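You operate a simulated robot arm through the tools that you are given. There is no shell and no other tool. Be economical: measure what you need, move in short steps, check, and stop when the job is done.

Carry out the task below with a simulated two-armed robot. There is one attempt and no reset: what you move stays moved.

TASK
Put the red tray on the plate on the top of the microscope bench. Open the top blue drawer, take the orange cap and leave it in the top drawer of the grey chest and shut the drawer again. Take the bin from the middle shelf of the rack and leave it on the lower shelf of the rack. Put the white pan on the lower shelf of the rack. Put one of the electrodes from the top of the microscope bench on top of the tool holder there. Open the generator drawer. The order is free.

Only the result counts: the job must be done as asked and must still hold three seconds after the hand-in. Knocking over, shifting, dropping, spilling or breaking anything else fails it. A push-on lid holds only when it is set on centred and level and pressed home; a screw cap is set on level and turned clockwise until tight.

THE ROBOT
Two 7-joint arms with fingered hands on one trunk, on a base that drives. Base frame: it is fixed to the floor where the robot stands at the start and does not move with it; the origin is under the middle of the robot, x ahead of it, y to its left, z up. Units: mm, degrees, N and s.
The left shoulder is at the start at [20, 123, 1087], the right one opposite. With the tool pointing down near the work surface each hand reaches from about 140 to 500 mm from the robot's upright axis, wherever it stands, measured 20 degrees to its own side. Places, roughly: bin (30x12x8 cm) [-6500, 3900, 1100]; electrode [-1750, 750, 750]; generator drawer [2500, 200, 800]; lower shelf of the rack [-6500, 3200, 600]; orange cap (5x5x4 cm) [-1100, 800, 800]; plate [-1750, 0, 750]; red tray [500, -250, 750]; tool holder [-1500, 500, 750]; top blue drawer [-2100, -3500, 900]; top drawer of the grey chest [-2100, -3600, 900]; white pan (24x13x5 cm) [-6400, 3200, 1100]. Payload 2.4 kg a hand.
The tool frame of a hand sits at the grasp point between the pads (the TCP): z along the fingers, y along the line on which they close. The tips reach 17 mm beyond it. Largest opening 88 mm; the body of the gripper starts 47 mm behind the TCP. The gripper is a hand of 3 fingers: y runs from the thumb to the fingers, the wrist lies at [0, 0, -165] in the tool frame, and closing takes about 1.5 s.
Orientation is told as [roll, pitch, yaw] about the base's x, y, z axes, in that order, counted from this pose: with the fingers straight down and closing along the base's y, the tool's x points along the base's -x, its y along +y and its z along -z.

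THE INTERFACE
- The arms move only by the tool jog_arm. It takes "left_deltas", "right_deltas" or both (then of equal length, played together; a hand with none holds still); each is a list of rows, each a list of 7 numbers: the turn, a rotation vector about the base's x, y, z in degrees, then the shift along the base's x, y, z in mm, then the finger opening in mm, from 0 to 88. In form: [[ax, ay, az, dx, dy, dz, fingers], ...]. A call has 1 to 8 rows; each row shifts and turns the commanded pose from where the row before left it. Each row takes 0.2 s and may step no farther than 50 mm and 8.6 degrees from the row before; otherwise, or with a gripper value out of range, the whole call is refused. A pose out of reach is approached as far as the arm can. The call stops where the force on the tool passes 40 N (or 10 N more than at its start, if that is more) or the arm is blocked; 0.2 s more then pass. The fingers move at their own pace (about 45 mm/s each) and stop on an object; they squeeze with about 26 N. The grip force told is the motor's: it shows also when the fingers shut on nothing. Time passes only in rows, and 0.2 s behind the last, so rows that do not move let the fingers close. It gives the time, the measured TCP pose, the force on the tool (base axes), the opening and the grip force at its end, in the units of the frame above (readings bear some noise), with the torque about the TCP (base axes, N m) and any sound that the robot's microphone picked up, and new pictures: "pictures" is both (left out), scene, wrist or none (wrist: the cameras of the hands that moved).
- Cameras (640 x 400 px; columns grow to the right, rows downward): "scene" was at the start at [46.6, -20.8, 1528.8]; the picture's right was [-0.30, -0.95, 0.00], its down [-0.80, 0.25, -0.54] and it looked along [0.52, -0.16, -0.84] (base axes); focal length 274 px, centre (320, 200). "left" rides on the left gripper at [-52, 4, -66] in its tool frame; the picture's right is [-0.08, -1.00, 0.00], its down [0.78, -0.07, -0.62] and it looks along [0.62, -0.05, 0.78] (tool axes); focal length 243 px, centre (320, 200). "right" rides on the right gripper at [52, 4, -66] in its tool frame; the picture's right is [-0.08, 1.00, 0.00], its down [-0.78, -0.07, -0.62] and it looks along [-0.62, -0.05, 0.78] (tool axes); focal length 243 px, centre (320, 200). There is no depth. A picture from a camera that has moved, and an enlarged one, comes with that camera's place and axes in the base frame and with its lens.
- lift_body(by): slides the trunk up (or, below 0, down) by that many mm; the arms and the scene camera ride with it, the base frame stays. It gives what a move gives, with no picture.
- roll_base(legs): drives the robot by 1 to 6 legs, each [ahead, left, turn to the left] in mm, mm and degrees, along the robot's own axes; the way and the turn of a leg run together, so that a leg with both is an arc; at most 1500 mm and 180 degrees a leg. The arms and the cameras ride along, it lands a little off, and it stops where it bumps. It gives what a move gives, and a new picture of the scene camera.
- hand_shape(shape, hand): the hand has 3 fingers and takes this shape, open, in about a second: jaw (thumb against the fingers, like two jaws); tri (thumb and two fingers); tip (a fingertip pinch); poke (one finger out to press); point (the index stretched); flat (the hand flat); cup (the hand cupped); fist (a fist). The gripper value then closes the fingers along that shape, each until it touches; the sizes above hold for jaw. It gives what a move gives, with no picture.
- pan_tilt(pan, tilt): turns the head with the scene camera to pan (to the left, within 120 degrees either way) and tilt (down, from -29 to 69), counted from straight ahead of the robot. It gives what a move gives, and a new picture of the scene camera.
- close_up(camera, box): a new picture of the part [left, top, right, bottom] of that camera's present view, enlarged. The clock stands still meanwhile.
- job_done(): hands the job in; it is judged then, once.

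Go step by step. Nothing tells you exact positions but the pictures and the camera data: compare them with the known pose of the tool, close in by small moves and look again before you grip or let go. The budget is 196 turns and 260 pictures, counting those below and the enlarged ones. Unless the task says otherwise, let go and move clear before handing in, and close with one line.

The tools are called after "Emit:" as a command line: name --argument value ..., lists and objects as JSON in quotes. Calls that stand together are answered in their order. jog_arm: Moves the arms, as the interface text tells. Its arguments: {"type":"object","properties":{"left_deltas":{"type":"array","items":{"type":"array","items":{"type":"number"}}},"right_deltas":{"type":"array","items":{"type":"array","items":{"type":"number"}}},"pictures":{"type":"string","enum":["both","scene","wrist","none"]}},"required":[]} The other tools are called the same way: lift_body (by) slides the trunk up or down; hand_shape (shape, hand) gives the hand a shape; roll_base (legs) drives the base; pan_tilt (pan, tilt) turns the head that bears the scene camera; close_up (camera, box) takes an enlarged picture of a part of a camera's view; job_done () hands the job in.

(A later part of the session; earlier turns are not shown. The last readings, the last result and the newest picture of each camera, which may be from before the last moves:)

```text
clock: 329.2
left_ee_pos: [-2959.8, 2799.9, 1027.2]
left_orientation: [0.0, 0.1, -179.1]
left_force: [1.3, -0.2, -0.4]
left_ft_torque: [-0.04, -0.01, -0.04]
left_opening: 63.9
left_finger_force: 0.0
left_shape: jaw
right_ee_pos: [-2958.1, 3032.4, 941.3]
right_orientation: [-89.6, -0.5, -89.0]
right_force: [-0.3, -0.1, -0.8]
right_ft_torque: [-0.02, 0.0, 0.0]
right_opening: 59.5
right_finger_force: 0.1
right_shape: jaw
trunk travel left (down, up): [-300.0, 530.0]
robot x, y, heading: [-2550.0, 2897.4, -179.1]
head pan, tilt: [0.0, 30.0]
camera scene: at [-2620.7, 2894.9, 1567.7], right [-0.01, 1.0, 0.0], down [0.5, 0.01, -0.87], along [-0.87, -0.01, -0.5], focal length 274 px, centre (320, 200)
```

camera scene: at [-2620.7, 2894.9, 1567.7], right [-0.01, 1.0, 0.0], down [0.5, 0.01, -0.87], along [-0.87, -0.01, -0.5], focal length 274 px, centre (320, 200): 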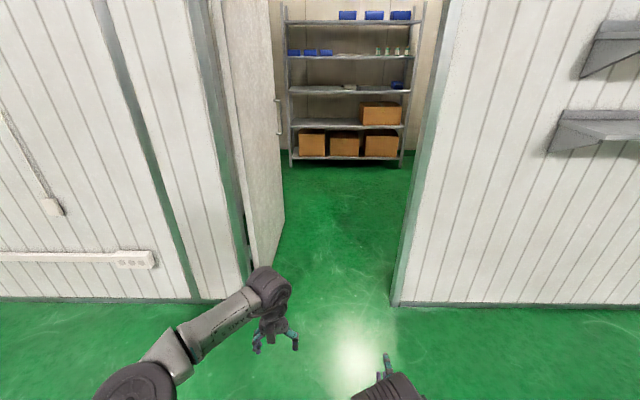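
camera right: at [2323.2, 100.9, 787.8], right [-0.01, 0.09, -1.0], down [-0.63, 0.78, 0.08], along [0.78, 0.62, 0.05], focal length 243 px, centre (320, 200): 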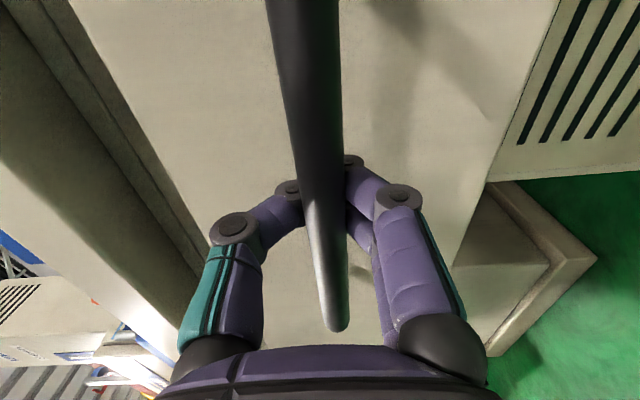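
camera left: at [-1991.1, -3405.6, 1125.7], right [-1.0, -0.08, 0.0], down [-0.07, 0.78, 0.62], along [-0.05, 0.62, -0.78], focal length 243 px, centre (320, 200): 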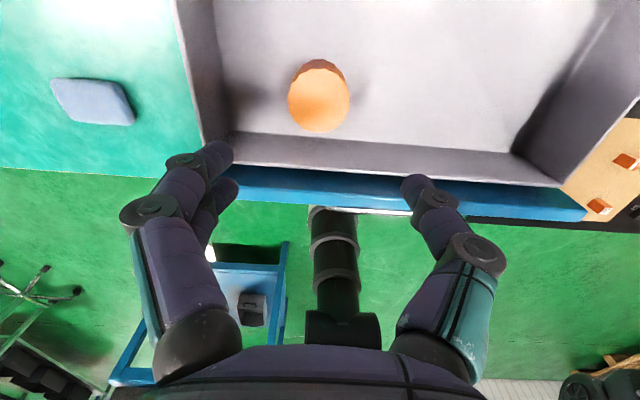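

The rack shows the middle shelf with the white pan (y≈3300) and blue bin (y≈3930), and the lower shelf is free for y≈2500–3450. I'll drive through the doorway.

Emit:
roll_base --legs '[[0, -25, -0.8], [1500, 0, 0], [1000, 0, 0]]'

Emit:
pan_tilt --pan -15 --tilt 25

Emit:
close_up --camera "scene" --box '[220, 90, 460, 240]'

```text
clock: 341.9
left_ee_pos: [-5458.1, 2825.6, 1027.6]
left_orientation: [0.0, 0.0, -179.8]
left_force: [0.2, 0.5, -1.3]
left_ft_torque: [0.02, 0.0, -0.02]
left_opening: 63.6
left_finger_force: 0.0
left_shape: jaw
right_ee_pos: [-5450.3, 3058.2, 941.3]
right_orientation: [-89.5, -0.5, -89.6]
right_force: [-0.2, 0.5, 0.3]
right_ft_torque: [0.01, 0.05, 0.0]
right_opening: 59.8
right_finger_force: 0.0
right_shape: jaw
trunk travel left (down, up): [-300.0, 530.0]
robot x, y, heading: [-5044.5, 2918.2, -179.7]
head pan, tilt: [0.0, 30.0]
camera scene: at [-5116.6, 2916.6, 1567.7], right [0.0, 1.0, 0.0], down [0.5, 0.0, -0.87], along [-0.87, 0.0, -0.5], focal length 274 px, centre (320, 200)
```

scene: 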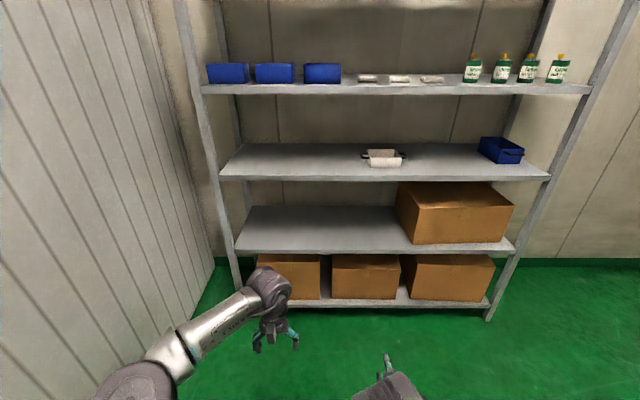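

```text
clock: 342.6
left_ee_pos: [-5457.5, 2825.7, 1026.5]
left_orientation: [0.0, 0.1, -179.8]
left_force: [0.3, -0.6, -0.2]
left_ft_torque: [0.01, 0.02, 0.0]
left_opening: 64.2
left_finger_force: 0.1
left_shape: jaw
right_ee_pos: [-5451.6, 3059.1, 942.3]
right_orientation: [-89.6, -0.5, -89.7]
right_force: [-0.7, 0.9, -1.5]
right_ft_torque: [0.03, 0.02, 0.0]
right_opening: 59.8
right_finger_force: 0.0
right_shape: jaw
trunk travel left (down, up): [-300.0, 530.0]
robot x, y, heading: [-5043.6, 2923.4, -179.8]
head pan, tilt: [-15.0, 25.0]
camera scene: at [-5114.9, 2940.4, 1575.6], right [0.26, 0.97, 0.0], down [0.41, -0.11, -0.91], along [-0.88, 0.23, -0.42], focal length 274 px, centre (320, 200)
```

scene: 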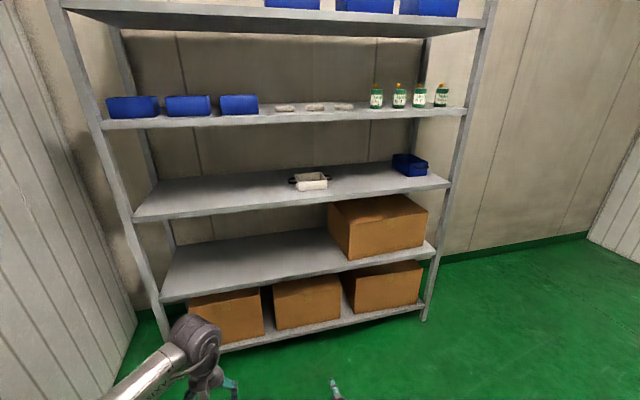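

```text
2.67 times, centred on (340, 165) of scene
camera zoom: at [-5114.9, 2940.4, 1575.6], right [0.26, 0.97, 0.0], down [0.41, -0.11, -0.91], along [-0.88, 0.23, -0.42], focal length 730 px, centre (267, 293)
```

zoom: 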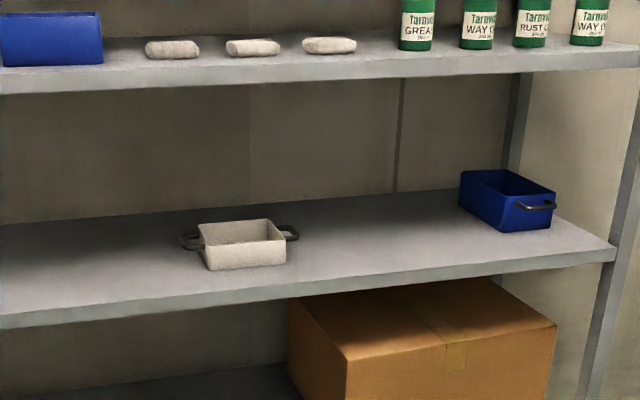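

The pan has loop handles at both ends and the bin is open with end handles, so I'll need both hands for each. I'll move closer and raise the trunk for a better look.

Emit:
roll_base --legs '[[550, -330, -0.2]]'

Emit:
lift_body --by 150

Emit:
pan_tilt --pan -10 --tilt 40

Emit:
close_up --camera "scene" --box '[220, 60, 500, 235]'

```text
clock: 346.2
left_ee_pos: [-6012.7, 3155.4, 1027.9]
left_orientation: [-0.1, 0.1, -179.9]
left_force: [0.1, 0.3, 1.0]
left_ft_torque: [-0.01, 0.02, 0.0]
left_opening: 63.8
left_finger_force: 0.0
left_shape: jaw
right_ee_pos: [-6006.3, 3388.0, 940.9]
right_orientation: [-89.6, -0.4, -89.8]
right_force: [-0.8, -0.4, 0.1]
right_ft_torque: [-0.01, 0.02, 0.03]
right_opening: 59.7
right_finger_force: 0.2
right_shape: jaw
trunk travel left (down, up): [-300.0, 530.0]
robot x, y, heading: [-5598.2, 3247.0, 179.8]
head pan, tilt: [-15.0, 25.0]
camera scene: at [-5671.1, 3269.5, 1575.6], right [0.26, 0.97, 0.0], down [0.41, -0.11, -0.91], along [-0.88, 0.23, -0.42], focal length 274 px, centre (320, 200)
```

scene: 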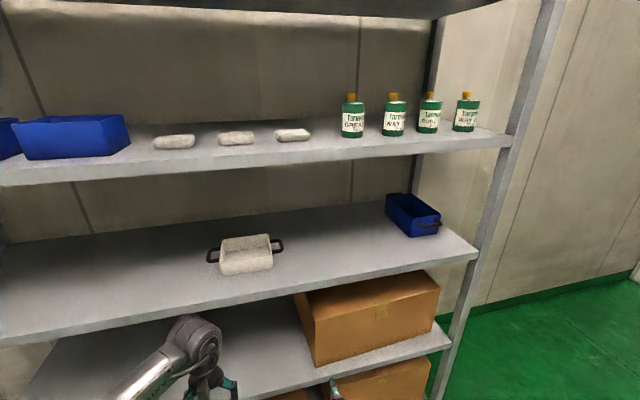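

```text
clock: 348.0
left_ee_pos: [-6013.0, 3154.4, 1176.7]
left_orientation: [0.1, 0.1, -179.9]
left_force: [0.1, -1.0, 0.2]
left_ft_torque: [-0.03, 0.0, 0.0]
left_opening: 63.8
left_finger_force: 0.1
left_shape: jaw
right_ee_pos: [-6006.8, 3387.8, 1091.9]
right_orientation: [-89.6, -0.5, -89.8]
right_force: [0.0, -0.5, -0.2]
right_ft_torque: [-0.01, 0.03, -0.01]
right_opening: 59.8
right_finger_force: 0.0
right_shape: jaw
trunk travel left (down, up): [-450.0, 380.0]
robot x, y, heading: [-5602.1, 3245.8, 179.8]
head pan, tilt: [-15.0, 25.0]
```

```text
clock: 348.7
left_ee_pos: [-6011.8, 3154.7, 1177.6]
left_orientation: [0.0, 0.1, -179.9]
left_force: [-0.8, 0.6, -0.4]
left_ft_torque: [-0.01, -0.01, 0.0]
left_opening: 63.6
left_finger_force: 0.0
left_shape: jaw
right_ee_pos: [-6005.6, 3387.2, 1091.1]
right_orientation: [-89.5, -0.5, -89.8]
right_force: [-0.2, -0.7, -0.2]
right_ft_torque: [-0.03, 0.01, -0.02]
right_opening: 59.7
right_finger_force: 0.1
right_shape: jaw
trunk travel left (down, up): [-450.0, 380.0]
robot x, y, heading: [-5598.3, 3245.6, 180.1]
head pan, tilt: [-10.0, 40.0]
camera scene: at [-5665.4, 3260.2, 1702.4], right [0.17, 0.98, 0.0], down [0.63, -0.11, -0.77], along [-0.75, 0.13, -0.64], focal length 274 px, centre (320, 200)
```

scene: 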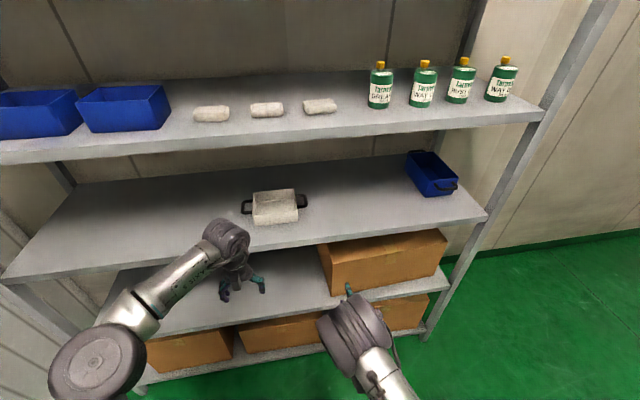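

```text
2.29 times, centred on (360, 148) of scene
camera zoom: at [-5665.4, 3260.2, 1702.4], right [0.17, 0.98, 0.0], down [0.63, -0.11, -0.77], along [-0.75, 0.13, -0.64], focal length 626 px, centre (229, 320)
```

zoom: 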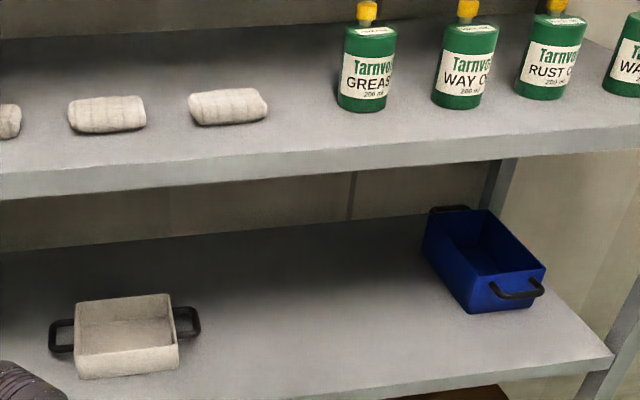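

I place the pan handles at about [-6382, 3136] and [-6382, 3321], z≈1095, and the bin at about [-6440, 3812]. I'll turn the left hand to point forward as a mirror of the right.

Emit:
jog_arm --left_deltas '[[0, 0, -8.5, 0, -3, 0, 60], [0, 0, -8.5, 0, -3, 0, 60], [0, 0, -8.5, 0, -3, 0, 60], [0, 0, -8.5, 0, -3, 0, 60], [0, 0, -8.5, 0, 0, 0, 60], [0, 0, -8.5, 0, 0, 0, 60], [0, 0, -8.5, 0, 0, 0, 60], [0, 0, -8.5, 0, 0, 0, 60]]' --pictures "none"

Emit:
jog_arm --left_deltas '[[0, 0, -8.5, 0, 0, 0, 60], [0, 0, -8.5, 0, 0, 0, 60], [0, 0, -4.9, 0, 0, 0, 60], [0, 8.2, 0, 0, 0, -8, 60], [0, 8.2, 0, 0, 0, -8, 60], [0, 8.2, 0, 0, 0, -8, 60], [0, 8.2, 0, 0, 0, -8, 60], [0, 8.2, 0, 0, 0, -8, 60]]' --pictures "none"

Emit:
jog_arm --left_deltas '[[0, 8.2, 0, 0, 0, -8, 60], [0, 8.2, 0, 0, 0, -8, 60], [0, 8.2, 0, 0, 0, -8, 60], [0, 8.2, 0, 0, 0, -8, 60], [0, 8.2, 0, 0, 0, -8, 60], [0, 8, 0, 0, 0, -5, 60], [0, 0, 0, 0, 0, 0, 60]]' --pictures "both"

```text
clock: 350.5
left_ee_pos: [-6013.3, 3143.9, 1177.0]
left_orientation: [-0.1, 0.0, 112.0]
left_force: [-0.1, 0.0, 0.1]
left_ft_torque: [-0.01, -0.04, -0.01]
left_opening: 60.2
left_finger_force: 0.1
left_shape: jaw
right_ee_pos: [-6005.7, 3388.2, 1092.2]
right_orientation: [-89.5, -0.4, -89.8]
right_force: [0.2, 0.2, 0.2]
right_ft_torque: [-0.03, -0.02, -0.03]
right_opening: 59.6
right_finger_force: 0.1
right_shape: jaw
trunk travel left (down, up): [-450.0, 380.0]
robot x, y, heading: [-5601.8, 3243.8, 179.8]
head pan, tilt: [-10.0, 40.0]
```

```text
clock: 352.3
left_ee_pos: [-6013.3, 3143.6, 1137.7]
left_orientation: [41.0, -0.2, 90.2]
left_force: [-0.8, -0.9, 0.0]
left_ft_torque: [0.01, -0.04, -0.02]
left_opening: 60.6
left_finger_force: 0.0
left_shape: jaw
right_ee_pos: [-6006.3, 3388.1, 1091.9]
right_orientation: [-89.5, -0.4, -89.7]
right_force: [0.6, 0.2, 0.4]
right_ft_torque: [-0.02, 0.0, 0.01]
right_opening: 59.7
right_finger_force: 0.1
right_shape: jaw
trunk travel left (down, up): [-450.0, 380.0]
robot x, y, heading: [-5598.1, 3245.1, 180.0]
head pan, tilt: [-10.0, 40.0]
```

```text
clock: 353.9
left_ee_pos: [-6012.3, 3143.0, 1091.5]
left_orientation: [90.0, -0.2, 90.0]
left_force: [0.7, -0.1, -0.2]
left_ft_torque: [0.02, -0.03, 0.01]
left_opening: 60.0
left_finger_force: 0.0
left_shape: jaw
right_ee_pos: [-6006.6, 3387.6, 1092.3]
right_orientation: [-89.5, -0.5, -89.8]
right_force: [0.0, -0.2, -0.4]
right_ft_torque: [0.02, -0.01, -0.01]
right_opening: 59.6
right_finger_force: 0.0
right_shape: jaw
trunk travel left (down, up): [-450.0, 380.0]
robot x, y, heading: [-5599.9, 3246.3, 180.1]
head pan, tilt: [-10.0, 40.0]
camera scene: at [-5665.3, 3260.1, 1702.4], right [0.17, 0.98, 0.0], down [0.63, -0.11, -0.77], along [-0.75, 0.13, -0.64], focal length 274 px, centre (320, 200)
camera left: at [-5945.8, 3195.5, 1095.6], right [0.0, 0.09, -1.0], down [0.62, -0.78, -0.07], along [-0.78, -0.62, -0.05], focal length 243 px, centre (320, 200)
```

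scene: 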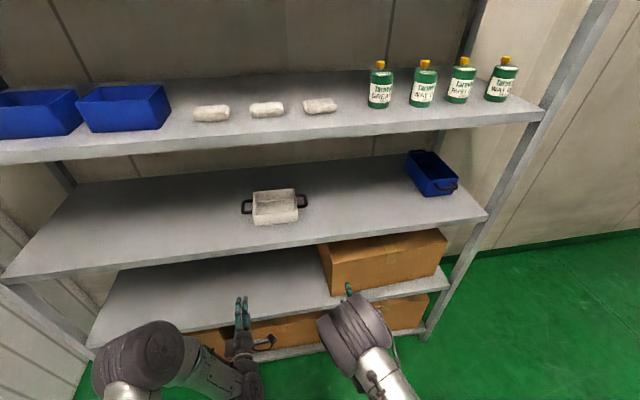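
left: 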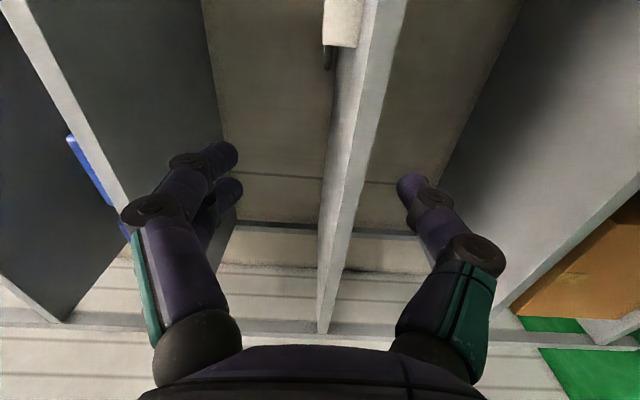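

With the handles only ~30 mm above the shelf, forward hands would foul it. Instead I'll turn both hands to point down and grip the pan's front wall side by side.

Emit:
jog_arm --left_deltas '[[0, -8.2, 0, 0, 2, 10, 60], [0, -8.2, 0, 0, 3, 10, 60], [0, -8.2, 0, 0, 3, 10, 60], [0, -8.2, 0, 0, 3, 10, 60], [0, -8.2, 0, 0, 3, 10, 60], [0, -8.2, 0, 0, 3, 10, 60], [0, -8.2, 0, 0, 3, 10, 60], [0, -8.2, 0, 0, 3, 10, 60]]' --right_deltas '[[0, -8.2, 0, 0, -9, 10, 60], [0, -8.2, 0, 0, -9, 10, 60], [0, -8.2, 0, 0, -9, 10, 60], [0, -8.2, 0, 0, -9, 10, 60], [0, -8.2, 0, 0, -9, 10, 60], [0, -8.2, 0, 0, -9, 10, 60], [0, -8.2, 0, 0, -9, 10, 60], [0, -8.2, 0, 0, -9, 10, 60]]' --pictures "none"

Emit:
jog_arm --left_deltas '[[0, -8.2, 0, 0, 3, 10, 60], [0, -8.2, 0, 0, 3, 0, 60], [0, -8, 0, 0, 3, 0, 60], [0, 0, 0, 0, 0, 0, 60]]' --right_deltas '[[0, -8.2, 0, 0, -10, 10, 60], [0, -8.2, 0, 0, -10, 0, 60], [0, -7.4, 0, 0, -10, 0, 60], [0, 0, 0, 0, 0, 0, 60]]' --pictures "scene"

```text
clock: 355.7
left_ee_pos: [-6011.2, 3165.6, 1169.4]
left_orientation: [24.4, -0.1, 90.3]
left_force: [-0.3, 0.5, 0.5]
left_ft_torque: [-0.01, 0.02, 0.0]
left_opening: 60.0
left_finger_force: 0.0
left_shape: jaw
left hand out of reach, approached as far as the arm can: row 6
right_ee_pos: [-6005.7, 3316.0, 1171.6]
right_orientation: [-23.9, -0.6, -90.3]
right_force: [1.2, -0.3, 0.2]
right_ft_torque: [0.01, 0.03, 0.01]
right_opening: 59.9
right_finger_force: 0.0
right_shape: jaw
trunk travel left (down, up): [-450.0, 380.0]
robot x, y, heading: [-5598.7, 3245.8, 180.4]
head pan, tilt: [-10.0, 40.0]
```

```text
clock: 356.7
left_ee_pos: [-6011.0, 3173.3, 1180.8]
left_orientation: [-0.2, 0.0, 90.0]
left_force: [0.3, 0.5, 0.2]
left_ft_torque: [0.01, -0.03, 0.04]
left_opening: 60.5
left_finger_force: 0.1
left_shape: jaw
right_ee_pos: [-6006.3, 3285.2, 1182.6]
right_orientation: [0.1, -0.3, -90.5]
right_force: [-0.2, 0.0, -0.5]
right_ft_torque: [0.01, -0.02, 0.0]
right_opening: 59.7
right_finger_force: 0.1
right_shape: jaw
trunk travel left (down, up): [-450.0, 380.0]
robot x, y, heading: [-5601.3, 3245.1, 180.1]
head pan, tilt: [-10.0, 40.0]
camera scene: at [-5664.7, 3260.1, 1702.4], right [0.17, 0.98, 0.0], down [0.63, -0.11, -0.77], along [-0.75, 0.13, -0.64], focal length 274 px, centre (320, 200)
```

scene: 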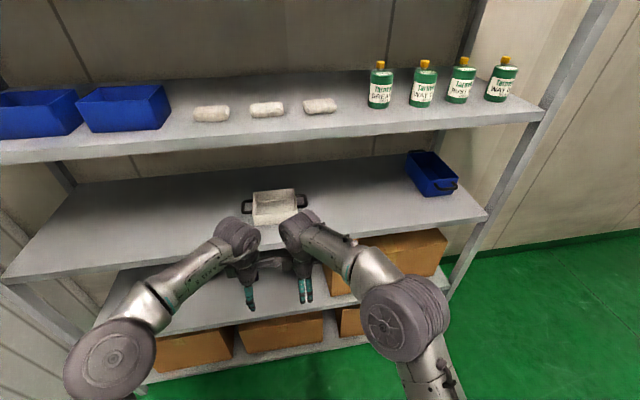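

Both hands point down, about 112 mm apart. I'll lower them to clear the shelf above, then roll ahead so they come over the pan's front wall.

Emit:
jog_arm --left_deltas '[[0, 0, 0, 0, 0, -22, 60], [0, 0, 0, 0, 0, -22, 60]]' --right_deltas '[[0, 0, 0, 0, 0, -22, 60], [0, 0, 0, 0, 0, -24, 60]]' --pictures "none"

Emit:
roll_base --legs '[[250, 15, 0]]'

Emit:
jog_arm --left_deltas '[[0, 0, 0, 0, 0, 0, 60]]' --right_deltas '[[0, 0, 0, 0, 0, 0, 60]]' --pictures "both"

```text
clock: 357.3
left_ee_pos: [-6011.6, 3173.8, 1132.3]
left_orientation: [0.1, 0.1, 90.2]
left_force: [-0.5, -0.4, -0.1]
left_ft_torque: [-0.01, 0.03, -0.01]
left_opening: 60.5
left_finger_force: 0.1
left_shape: jaw
right_ee_pos: [-6007.5, 3285.0, 1136.1]
right_orientation: [-0.2, -0.3, -90.6]
right_force: [0.5, 0.3, 0.1]
right_ft_torque: [-0.02, -0.02, 0.0]
right_opening: 59.6
right_finger_force: 0.1
right_shape: jaw
trunk travel left (down, up): [-450.0, 380.0]
robot x, y, heading: [-5598.4, 3246.8, 179.8]
head pan, tilt: [-10.0, 40.0]
```

```text
clock: 359.2
left_ee_pos: [-6263.8, 3156.1, 1134.5]
left_orientation: [-0.2, 0.2, 90.3]
left_force: [-0.6, 0.0, -0.8]
left_ft_torque: [0.01, 0.0, 0.02]
left_opening: 60.5
left_finger_force: 0.1
left_shape: jaw
right_ee_pos: [-6260.2, 3268.8, 1137.2]
right_orientation: [-0.1, -0.2, -90.4]
right_force: [-0.2, -0.1, -0.5]
right_ft_torque: [-0.03, 0.0, 0.01]
right_opening: 59.8
right_finger_force: 0.0
right_shape: jaw
trunk travel left (down, up): [-450.0, 380.0]
robot x, y, heading: [-5851.0, 3229.4, -179.9]
head pan, tilt: [-10.0, 40.0]
camera scene: at [-5919.2, 3244.5, 1702.3], right [0.17, 0.99, 0.0], down [0.63, -0.11, -0.77], along [-0.75, 0.13, -0.64], focal length 274 px, centre (320, 200)
```

scene: 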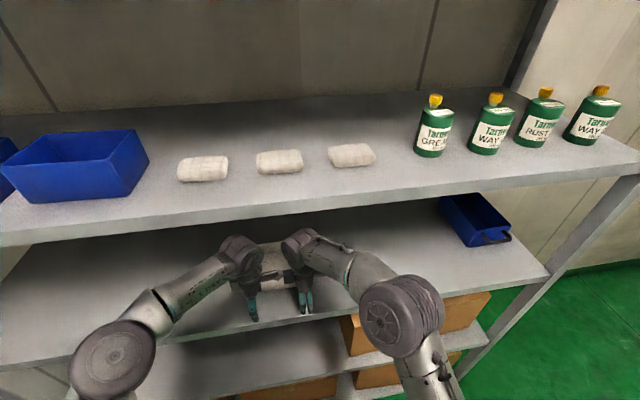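

```text
clock: 359.6
left_ee_pos: [-6262.4, 3156.5, 1133.8]
left_orientation: [-0.1, 0.1, 90.4]
left_force: [0.0, -0.5, -0.2]
left_ft_torque: [0.07, 0.0, 0.0]
left_opening: 60.2
left_finger_force: 0.0
left_shape: jaw
right_ee_pos: [-6259.4, 3269.9, 1136.2]
right_orientation: [0.0, -0.1, -90.4]
right_force: [-0.6, 0.4, 0.1]
right_ft_torque: [0.0, -0.02, -0.03]
right_opening: 59.9
right_finger_force: 0.1
right_shape: jaw
trunk travel left (down, up): [-450.0, 380.0]
robot x, y, heading: [-5852.1, 3229.8, -180.1]
head pan, tilt: [-10.0, 40.0]
camera scene: at [-5918.1, 3244.6, 1702.3], right [0.17, 0.99, 0.0], down [0.63, -0.11, -0.77], along [-0.75, 0.13, -0.64], focal length 274 px, centre (320, 200)
camera right: at [-6254.9, 3321.2, 1203.4], right [1.0, -0.09, 0.0], down [-0.07, -0.78, 0.62], along [-0.06, -0.62, -0.78], focal length 243 px, centre (320, 200)
camera left: at [-6267.3, 3208.9, 1199.1], right [1.0, 0.09, 0.0], down [0.07, -0.78, 0.62], along [0.06, -0.62, -0.78], focal length 243 px, centre (320, 200)
```

scene: 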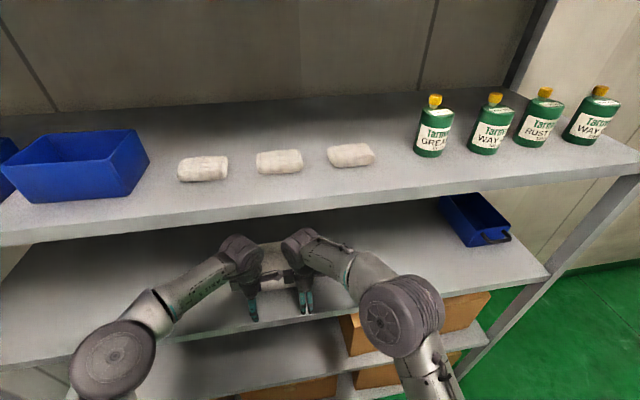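
right: 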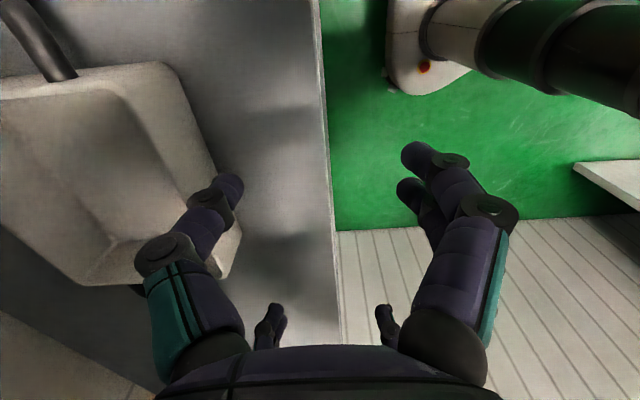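
left: 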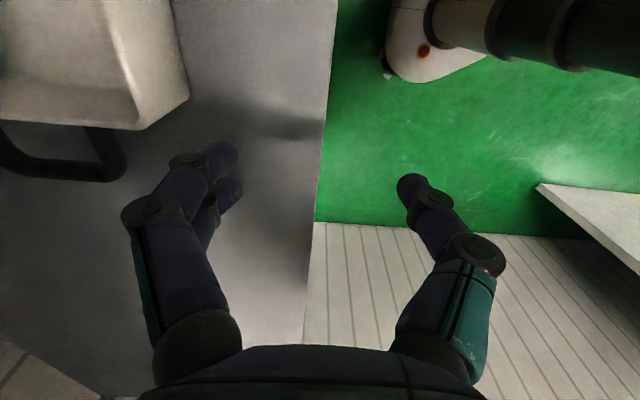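

The pan body spans y≈3177–3309 with loop handles about 50 mm out on each side. I'll instead straddle each loop lengthwise, one hand per handle at y≈3150 and 3337, so I'll spread the hands and move in.

Emit:
jog_arm --left_deltas '[[0, 0, 0, 0, -3, 5, 88], [0, 0, 0, 0, -3, 0, 88], [0, 0, 0, 0, 0, 0, 88]]' --right_deltas '[[0, 0, 0, 0, 33, 2, 88], [0, 0, 0, 0, 34, 0, 88], [0, 0, 0, 0, 0, 0, 88]]' --pictures "none"

Emit:
roll_base --legs '[[90, 0, 0]]'

Emit:
jog_arm --left_deltas '[[0, 0, 0, 0, 0, 0, 88]]' --right_deltas '[[0, 0, 0, 0, 0, 0, 88]]' --pictures "wrist"

```text
clock: 360.4
left_ee_pos: [-6261.1, 3150.9, 1139.3]
left_orientation: [0.0, 0.0, 90.3]
left_force: [0.4, -0.3, -0.8]
left_ft_torque: [0.0, -0.05, -0.03]
left_opening: 87.8
left_finger_force: 0.0
left_shape: jaw
right_ee_pos: [-6259.3, 3335.0, 1137.1]
right_orientation: [-0.1, -0.2, -90.4]
right_force: [0.9, 0.1, -1.0]
right_ft_torque: [0.03, -0.01, 0.0]
right_opening: 87.9
right_finger_force: 0.1
right_shape: jaw
trunk travel left (down, up): [-450.0, 380.0]
robot x, y, heading: [-5854.9, 3229.1, -179.7]
head pan, tilt: [-10.0, 40.0]
```

```text
clock: 361.5
left_ee_pos: [-6353.7, 3150.7, 1138.2]
left_orientation: [-0.1, 0.1, 90.3]
left_force: [-0.5, -0.5, 0.1]
left_ft_torque: [0.02, 0.01, 0.02]
left_opening: 87.9
left_finger_force: 0.0
left_shape: jaw
right_ee_pos: [-6350.3, 3335.2, 1138.0]
right_orientation: [-0.1, -0.3, -90.3]
right_force: [0.8, -0.5, 0.0]
right_ft_torque: [0.0, 0.0, -0.01]
right_opening: 88.0
right_finger_force: 0.0
right_shape: jaw
trunk travel left (down, up): [-450.0, 380.0]
robot x, y, heading: [-5945.1, 3226.3, -179.6]
head pan, tilt: [-10.0, 40.0]
camera scene: at [-6009.8, 3244.4, 1702.3], right [0.17, 0.99, 0.0], down [0.63, -0.11, -0.77], along [-0.75, 0.13, -0.64], focal length 274 px, centre (320, 200)
```

scene: 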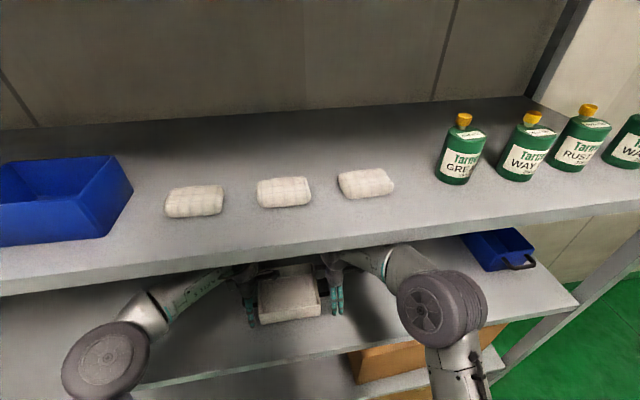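

```text
clock: 361.9
left_ee_pos: [-6353.7, 3151.0, 1139.4]
left_orientation: [0.0, 0.1, 90.3]
left_force: [0.7, 0.2, -0.9]
left_ft_torque: [0.0, 0.0, 0.02]
left_opening: 88.1
left_finger_force: 0.0
left_shape: jaw
right_ee_pos: [-6349.9, 3335.1, 1137.7]
right_orientation: [-0.2, -0.1, -90.4]
right_force: [0.5, -0.8, -0.3]
right_ft_torque: [0.01, 0.0, 0.03]
right_opening: 87.8
right_finger_force: 0.1
right_shape: jaw
trunk travel left (down, up): [-450.0, 380.0]
robot x, y, heading: [-5943.7, 3231.2, -179.4]
head pan, tilt: [-10.0, 40.0]
camera right: at [-6345.5, 3387.1, 1204.3], right [1.0, -0.09, 0.0], down [-0.07, -0.78, 0.62], along [-0.06, -0.62, -0.78], focal length 243 px, centre (320, 200)
camera left: at [-6357.6, 3202.2, 1203.9], right [1.0, 0.09, 0.0], down [0.07, -0.78, 0.62], along [0.06, -0.62, -0.78], focal length 243 px, centre (320, 200)
```

right: 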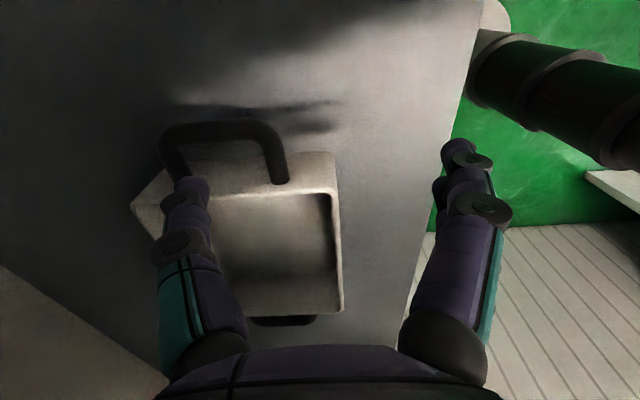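
left: 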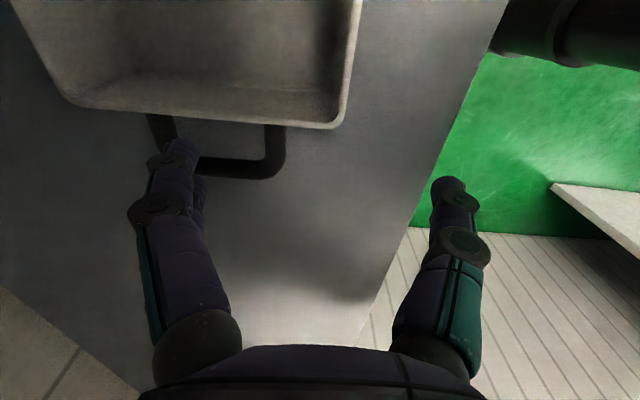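

I see both loops clearly: x-span -6371 to -6443, legs at y≈3140 (left) and 3325 (right). I'll nudge the hands over them and check.

Emit:
roll_base --legs '[[25, 0, -0.4]]'

Emit:
jog_arm --left_deltas '[[0, 0, 0, -15, -9, -10, 88], [0, 0, 0, -13, -8, -15, 88], [0, 0, 0, 0, 0, 0, 88]]' --right_deltas '[[0, 0, 0, -16, -3, -10, 88], [0, 0, 0, -16, -2, -13, 88], [0, 0, 0, 0, 0, 0, 88]]' --pictures "wrist"

```text
clock: 362.6
left_ee_pos: [-6356.1, 3152.8, 1141.4]
left_orientation: [0.3, 0.1, 90.2]
left_force: [0.4, 0.4, -0.8]
left_ft_torque: [0.0, -0.02, 0.0]
left_opening: 87.9
left_finger_force: 0.1
left_shape: jaw
right_ee_pos: [-6349.6, 3334.4, 1139.0]
right_orientation: [-0.1, -0.1, -90.4]
right_force: [0.5, 0.3, 0.1]
right_ft_torque: [-0.01, 0.0, 0.01]
right_opening: 87.7
right_finger_force: 0.1
right_shape: jaw
trunk travel left (down, up): [-450.0, 380.0]
robot x, y, heading: [-5951.8, 3229.7, 180.1]
head pan, tilt: [-10.0, 40.0]
stopped in leg 1: the robot was blocked; the commanded pose is now the measured one
camera scene: at [-6007.9, 3244.4, 1702.7], right [0.18, 0.98, 0.0], down [0.63, -0.11, -0.77], along [-0.76, 0.13, -0.64], focal length 274 px, centre (320, 200)
```

scene: 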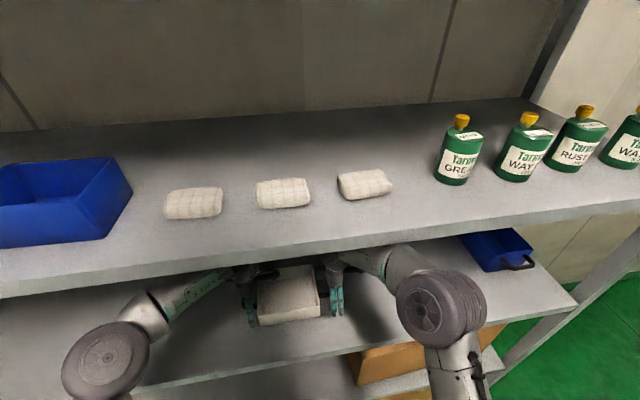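

```text
clock: 363.4
left_ee_pos: [-6391.4, 3134.2, 1113.7]
left_orientation: [-0.1, 0.2, 90.0]
left_force: [-0.1, 0.0, -0.5]
left_ft_torque: [-0.01, -0.01, -0.01]
left_opening: 88.0
left_finger_force: 0.1
left_shape: jaw
right_ee_pos: [-6388.5, 3328.6, 1114.0]
right_orientation: [0.3, 0.0, -90.4]
right_force: [0.2, -0.4, 0.7]
right_ft_torque: [0.0, 0.02, 0.03]
right_opening: 87.8
right_finger_force: 0.2
right_shape: jaw
trunk travel left (down, up): [-450.0, 380.0]
robot x, y, heading: [-5952.2, 3231.9, 180.0]
head pan, tilt: [-10.0, 40.0]
camera right: at [-6384.5, 3381.3, 1181.1], right [1.0, -0.09, 0.0], down [-0.07, -0.78, 0.62], along [-0.05, -0.62, -0.78], focal length 243 px, centre (320, 200)
camera left: at [-6394.9, 3186.6, 1179.2], right [1.0, 0.09, 0.0], down [0.07, -0.78, 0.62], along [0.05, -0.62, -0.78], focal length 243 px, centre (320, 200)
```

right: 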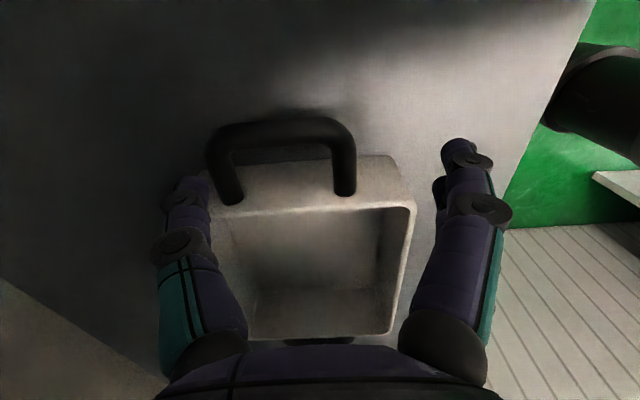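
left: 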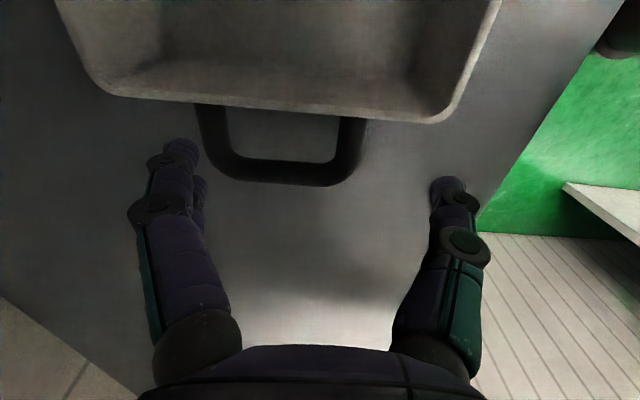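

The loop centres are at x≈-6408, so I need 17–19 mm more, then down to handle height z≈1076.

Emit:
jog_arm --left_deltas '[[0, 0, 0, -10, 0, 0, 88], [0, 0, 0, -7, 0, -10, 88], [0, 0, 0, 0, 0, -14, 88], [0, 0, 0, 0, 0, -12, 88], [0, 0, 0, 0, 0, 0, 88]]' --right_deltas '[[0, 0, 0, -10, 0, 0, 88], [0, 0, 0, -9, 0, -10, 88], [0, 0, 0, 0, 0, -14, 88], [0, 0, 0, 0, 0, -12, 88], [0, 0, 0, 0, 0, 0, 88]]' --pictures "wrist"

```text
clock: 364.6
left_ee_pos: [-6405.7, 3135.0, 1077.4]
left_orientation: [0.0, 0.1, 90.2]
left_force: [0.4, -0.3, 0.3]
left_ft_torque: [-0.04, 0.03, -0.03]
left_opening: 88.0
left_finger_force: 0.1
left_shape: jaw
right_ee_pos: [-6407.6, 3331.4, 1077.0]
right_orientation: [0.1, -0.1, -90.3]
right_force: [-0.2, -0.1, -0.3]
right_ft_torque: [0.01, -0.01, 0.03]
right_opening: 88.0
right_finger_force: 0.1
right_shape: jaw
trunk travel left (down, up): [-450.0, 380.0]
robot x, y, heading: [-5952.7, 3235.3, 180.1]
head pan, tilt: [-10.0, 40.0]
camera right: at [-6403.9, 3383.1, 1144.1], right [1.0, -0.09, 0.0], down [-0.07, -0.78, 0.62], along [-0.06, -0.62, -0.78], focal length 243 px, centre (320, 200)
camera left: at [-6409.9, 3186.7, 1142.5], right [1.0, 0.09, 0.0], down [0.07, -0.78, 0.62], along [0.05, -0.62, -0.78], focal length 243 px, centre (320, 200)
```

right: 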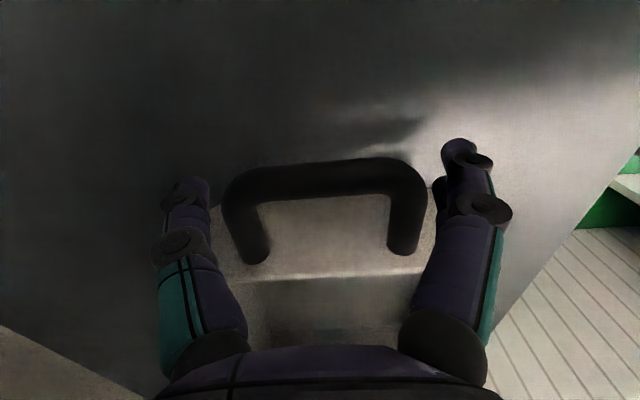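
left: 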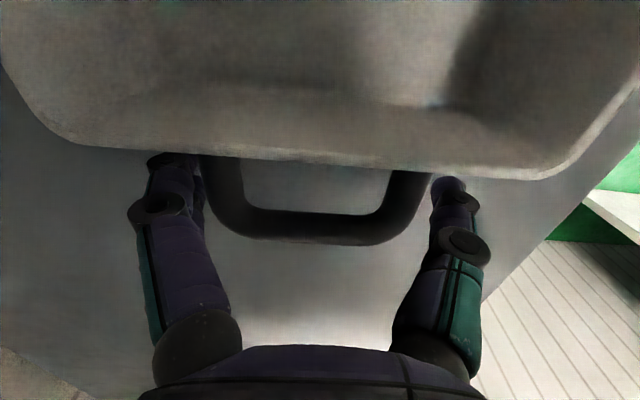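

Both loops sit neatly between the fingers. Closing both hands together.

Emit:
jog_arm --left_deltas '[[0, 0, 0, 0, 0, 0, 50], [0, 0, 0, 0, 0, 0, 50], [0, 0, 0, 0, 0, 0, 50], [0, 0, 0, 0, 0, 0, 50], [0, 0, 0, 0, 0, 0, 50]]' --right_deltas '[[0, 0, 0, 0, 0, 0, 50], [0, 0, 0, 0, 0, 0, 50], [0, 0, 0, 0, 0, 0, 50], [0, 0, 0, 0, 0, 0, 50], [0, 0, 0, 0, 0, 0, 50]]' --pictures "none"

Emit:
jog_arm --left_deltas '[[0, 0, 0, 0, 0, 10, 50], [0, 0, 0, 0, 0, 10, 50], [0, 0, 0, 0, 0, 10, 50], [0, 0, 0, 0, 0, 0, 50]]' --right_deltas '[[0, 0, 0, 0, 0, 10, 50], [0, 0, 0, 0, 0, 10, 50], [0, 0, 0, 0, 0, 10, 50], [0, 0, 0, 0, 0, 0, 50]]' --pictures "wrist"

```text
clock: 365.8
left_ee_pos: [-6406.3, 3134.2, 1077.1]
left_orientation: [0.0, 0.1, 90.1]
left_force: [0.9, -2.9, -0.7]
left_ft_torque: [-0.02, 0.0, -0.14]
left_opening: 58.3
left_finger_force: 26.0
left_shape: jaw
right_ee_pos: [-6407.5, 3330.5, 1078.2]
right_orientation: [0.2, -0.1, -90.4]
right_force: [0.6, 2.8, -1.5]
right_ft_torque: [-0.01, -0.01, 0.03]
right_opening: 55.5
right_finger_force: 25.9
right_shape: jaw
trunk travel left (down, up): [-450.0, 380.0]
robot x, y, heading: [-5952.4, 3228.5, 179.8]
head pan, tilt: [-10.0, 40.0]
```

```text
clock: 366.8
left_ee_pos: [-6406.5, 3134.5, 1108.8]
left_orientation: [0.1, 0.2, 90.1]
left_force: [0.8, -9.0, -0.5]
left_ft_torque: [-0.01, -0.01, -0.11]
left_opening: 58.3
left_finger_force: 26.0
left_shape: jaw
right_ee_pos: [-6407.3, 3329.2, 1107.8]
right_orientation: [0.2, -0.1, -90.4]
right_force: [-1.3, 9.9, -0.2]
right_ft_torque: [-0.03, -0.01, 0.06]
right_opening: 55.9
right_finger_force: 26.4
right_shape: jaw
trunk travel left (down, up): [-450.0, 380.0]
robot x, y, heading: [-5955.4, 3228.9, 180.0]
head pan, tilt: [-10.0, 40.0]
camera right: at [-6404.3, 3382.0, 1174.1], right [1.0, -0.09, 0.0], down [-0.07, -0.78, 0.62], along [-0.06, -0.62, -0.78], focal length 243 px, centre (320, 200)
camera left: at [-6410.5, 3186.2, 1173.3], right [1.0, 0.09, 0.0], down [0.07, -0.78, 0.62], along [0.06, -0.62, -0.78], focal length 243 px, centre (320, 200)
```

right: 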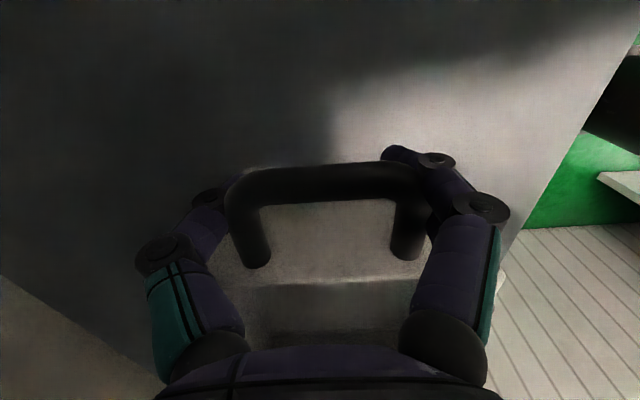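
left: 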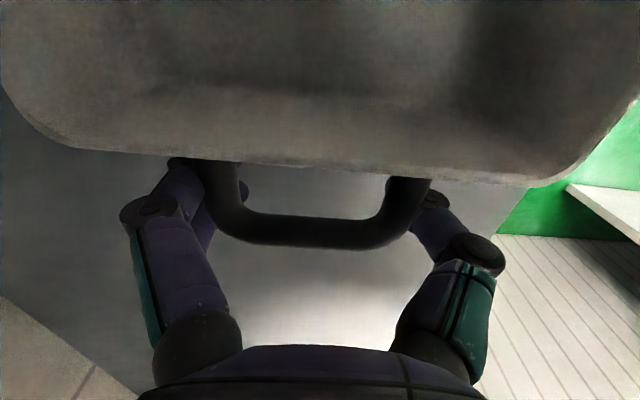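

The pan is lifted evenly by both hands. I'll back out, shift 95 mm left (away from the box below), and lower the trunk to the lower shelf's level.

Emit:
jog_arm --left_deltas '[[0, 0, 0, 0, -1, 0, 50]]' --right_deltas '[[0, 0, 0, 0, 1, 0, 50]]' --pictures "none"

Emit:
roll_base --legs '[[-350, 0, 0], [0, 95, 0]]'

Emit:
lift_body --by -430

Emit:
pan_tilt --pan 0 --tilt 30

```text
clock: 367.2
left_ee_pos: [-6405.0, 3133.3, 1108.1]
left_orientation: [0.0, 0.1, 90.1]
left_force: [-0.3, -3.1, -1.4]
left_ft_torque: [-0.03, 0.02, -0.14]
left_opening: 57.9
left_finger_force: 26.1
left_shape: jaw
right_ee_pos: [-6407.7, 3329.9, 1108.8]
right_orientation: [0.1, -0.2, -90.4]
right_force: [-0.7, 3.3, -0.4]
right_ft_torque: [0.0, -0.03, -0.01]
right_opening: 55.6
right_finger_force: 25.8
right_shape: jaw
trunk travel left (down, up): [-450.0, 380.0]
robot x, y, heading: [-5950.7, 3231.2, 179.7]
head pan, tilt: [-10.0, 40.0]
```

```text
clock: 370.3
left_ee_pos: [-6048.6, 3033.9, 1108.1]
left_orientation: [0.1, 0.0, 90.3]
left_force: [0.5, 2.7, -0.9]
left_ft_torque: [0.02, 0.03, -0.12]
left_opening: 58.0
left_finger_force: 26.2
left_shape: jaw
right_ee_pos: [-6051.3, 3232.7, 1107.9]
right_orientation: [0.1, -0.1, -90.3]
right_force: [-0.5, -3.2, -0.4]
right_ft_torque: [0.01, 0.0, -0.05]
right_opening: 55.4
right_finger_force: 26.0
right_shape: jaw
trunk travel left (down, up): [-450.0, 380.0]
robot x, y, heading: [-5594.1, 3135.4, -180.0]
head pan, tilt: [-10.0, 40.0]
camera scene: at [-5659.4, 3145.8, 1702.3], right [0.17, 0.98, 0.0], down [0.63, -0.11, -0.77], along [-0.75, 0.13, -0.64], focal length 274 px, centre (320, 200)
```

scene: 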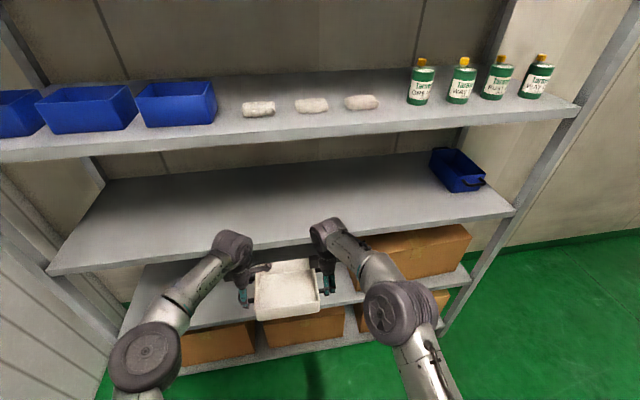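

```text
refused: -430 is not a number from -400 to 400
```

```text
clock: 371.0
left_ee_pos: [-6049.0, 3035.6, 1107.6]
left_orientation: [0.1, 0.1, 90.2]
left_force: [0.7, 1.8, -1.5]
left_ft_torque: [-0.03, 0.01, -0.16]
left_opening: 58.3
left_finger_force: 25.9
left_shape: jaw
right_ee_pos: [-6050.9, 3233.4, 1107.5]
right_orientation: [0.2, -0.1, -90.3]
right_force: [-1.2, -2.7, 0.3]
right_ft_torque: [0.0, 0.01, 0.0]
right_opening: 55.7
right_finger_force: 26.0
right_shape: jaw
trunk travel left (down, up): [-450.0, 380.0]
robot x, y, heading: [-5595.8, 3133.6, -179.9]
head pan, tilt: [0.0, 30.0]
camera scene: at [-5666.0, 3133.3, 1717.6], right [0.0, 1.0, 0.0], down [0.5, 0.0, -0.87], along [-0.87, 0.0, -0.5], focal length 274 px, centre (320, 200)
```

scene: 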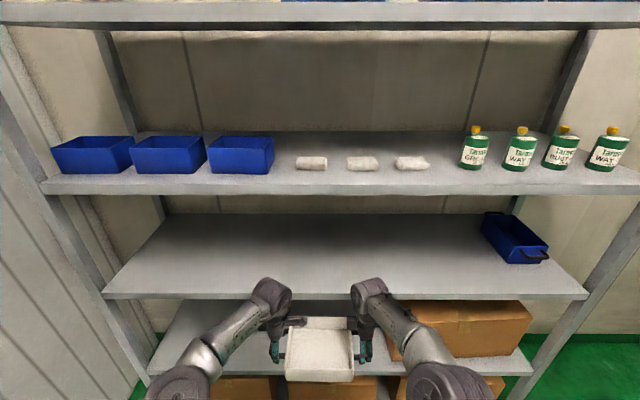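

The pan is held level. Lowering the trunk 425 mm in two moves.

Emit:
lift_body --by -390

Emit:
lift_body --by -30

Emit:
pan_tilt --pan 0 --tilt 35

```text
clock: 374.7
left_ee_pos: [-6048.3, 3035.1, 717.8]
left_orientation: [0.0, 0.1, 90.3]
left_force: [1.7, 2.4, -2.0]
left_ft_torque: [0.02, 0.02, -0.17]
left_opening: 58.5
left_finger_force: 25.8
left_shape: jaw
right_ee_pos: [-6050.4, 3233.1, 718.1]
right_orientation: [0.2, 0.0, -90.4]
right_force: [-0.6, -2.2, -0.1]
right_ft_torque: [0.01, 0.0, -0.03]
right_opening: 55.2
right_finger_force: 26.4
right_shape: jaw
trunk travel left (down, up): [-60.0, 770.0]
robot x, y, heading: [-5595.1, 3133.0, -180.0]
head pan, tilt: [0.0, 30.0]
```

```text
clock: 375.5
left_ee_pos: [-6047.8, 3035.3, 689.2]
left_orientation: [0.0, 0.2, 90.2]
left_force: [0.9, 1.8, 0.0]
left_ft_torque: [-0.02, 0.0, -0.15]
left_opening: 57.9
left_finger_force: 26.6
left_shape: jaw
right_ee_pos: [-6051.7, 3233.6, 687.3]
right_orientation: [0.2, -0.1, -90.3]
right_force: [-0.6, -2.1, -0.7]
right_ft_torque: [0.02, 0.02, -0.01]
right_opening: 55.6
right_finger_force: 25.4
right_shape: jaw
trunk travel left (down, up): [-30.0, 800.0]
robot x, y, heading: [-5593.5, 3132.1, -179.9]
head pan, tilt: [0.0, 30.0]
```

```text
clock: 376.1
left_ee_pos: [-6048.8, 3036.3, 687.9]
left_orientation: [-0.1, 0.1, 90.3]
left_force: [0.7, 2.6, -1.9]
left_ft_torque: [0.02, 0.0, -0.14]
left_opening: 58.2
left_finger_force: 26.1
left_shape: jaw
right_ee_pos: [-6050.5, 3233.8, 687.6]
right_orientation: [0.2, 0.0, -90.3]
right_force: [-0.7, -2.8, -0.7]
right_ft_torque: [-0.01, 0.0, -0.01]
right_opening: 55.5
right_finger_force: 26.1
right_shape: jaw
trunk travel left (down, up): [-30.0, 800.0]
robot x, y, heading: [-5595.5, 3130.3, -179.8]
head pan, tilt: [0.0, 35.0]
camera scene: at [-5663.3, 3132.9, 1289.9], right [0.0, 1.0, 0.0], down [0.57, 0.0, -0.82], along [-0.82, 0.0, -0.57], focal length 274 px, centre (320, 200)
```

scene: 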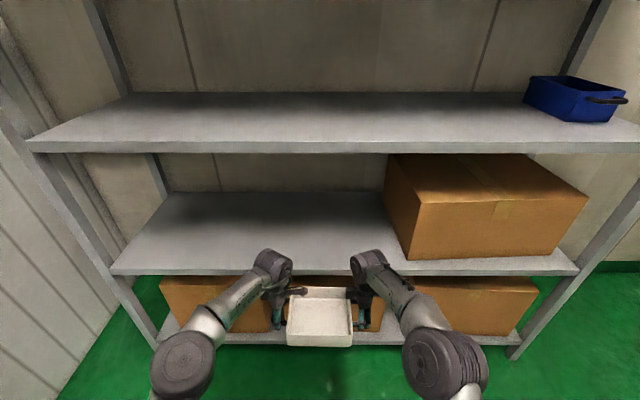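

The lower shelf's front edge looks to be at z≈645, so I'll raise the trunk 40 mm for clearance before moving in.

Emit:
close_up --camera "scene" --box '[100, 200, 260, 300]'

Emit:
lift_body --by 40

```text
4.00 times, centred on (180, 250) of scene
camera zoom: at [-5663.3, 3132.9, 1289.9], right [0.0, 1.0, 0.0], down [0.57, 0.0, -0.82], along [-0.82, 0.0, -0.57], focal length 1095 px, centre (880, 0)
```

zoom: 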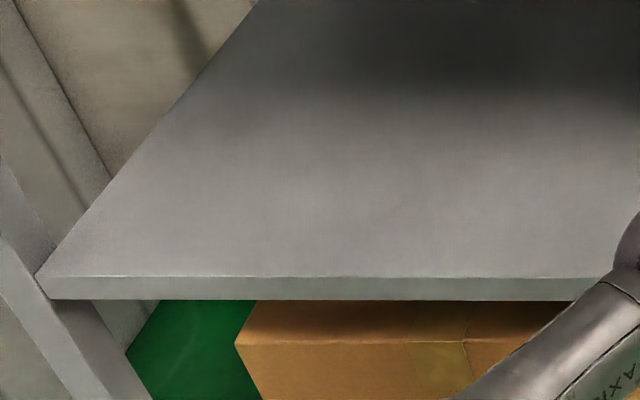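

```text
clock: 377.0
left_ee_pos: [-6048.8, 3035.9, 729.0]
left_orientation: [0.0, 0.1, 90.4]
left_force: [0.1, 1.8, -2.0]
left_ft_torque: [0.03, 0.03, -0.13]
left_opening: 57.9
left_finger_force: 26.1
left_shape: jaw
right_ee_pos: [-6050.9, 3231.7, 728.4]
right_orientation: [0.2, -0.2, -90.4]
right_force: [-1.5, -1.6, -1.1]
right_ft_torque: [0.04, 0.03, 0.04]
right_opening: 55.3
right_finger_force: 26.4
right_shape: jaw
trunk travel left (down, up): [-70.0, 760.0]
robot x, y, heading: [-5595.1, 3133.6, -179.7]
head pan, tilt: [0.0, 35.0]
```

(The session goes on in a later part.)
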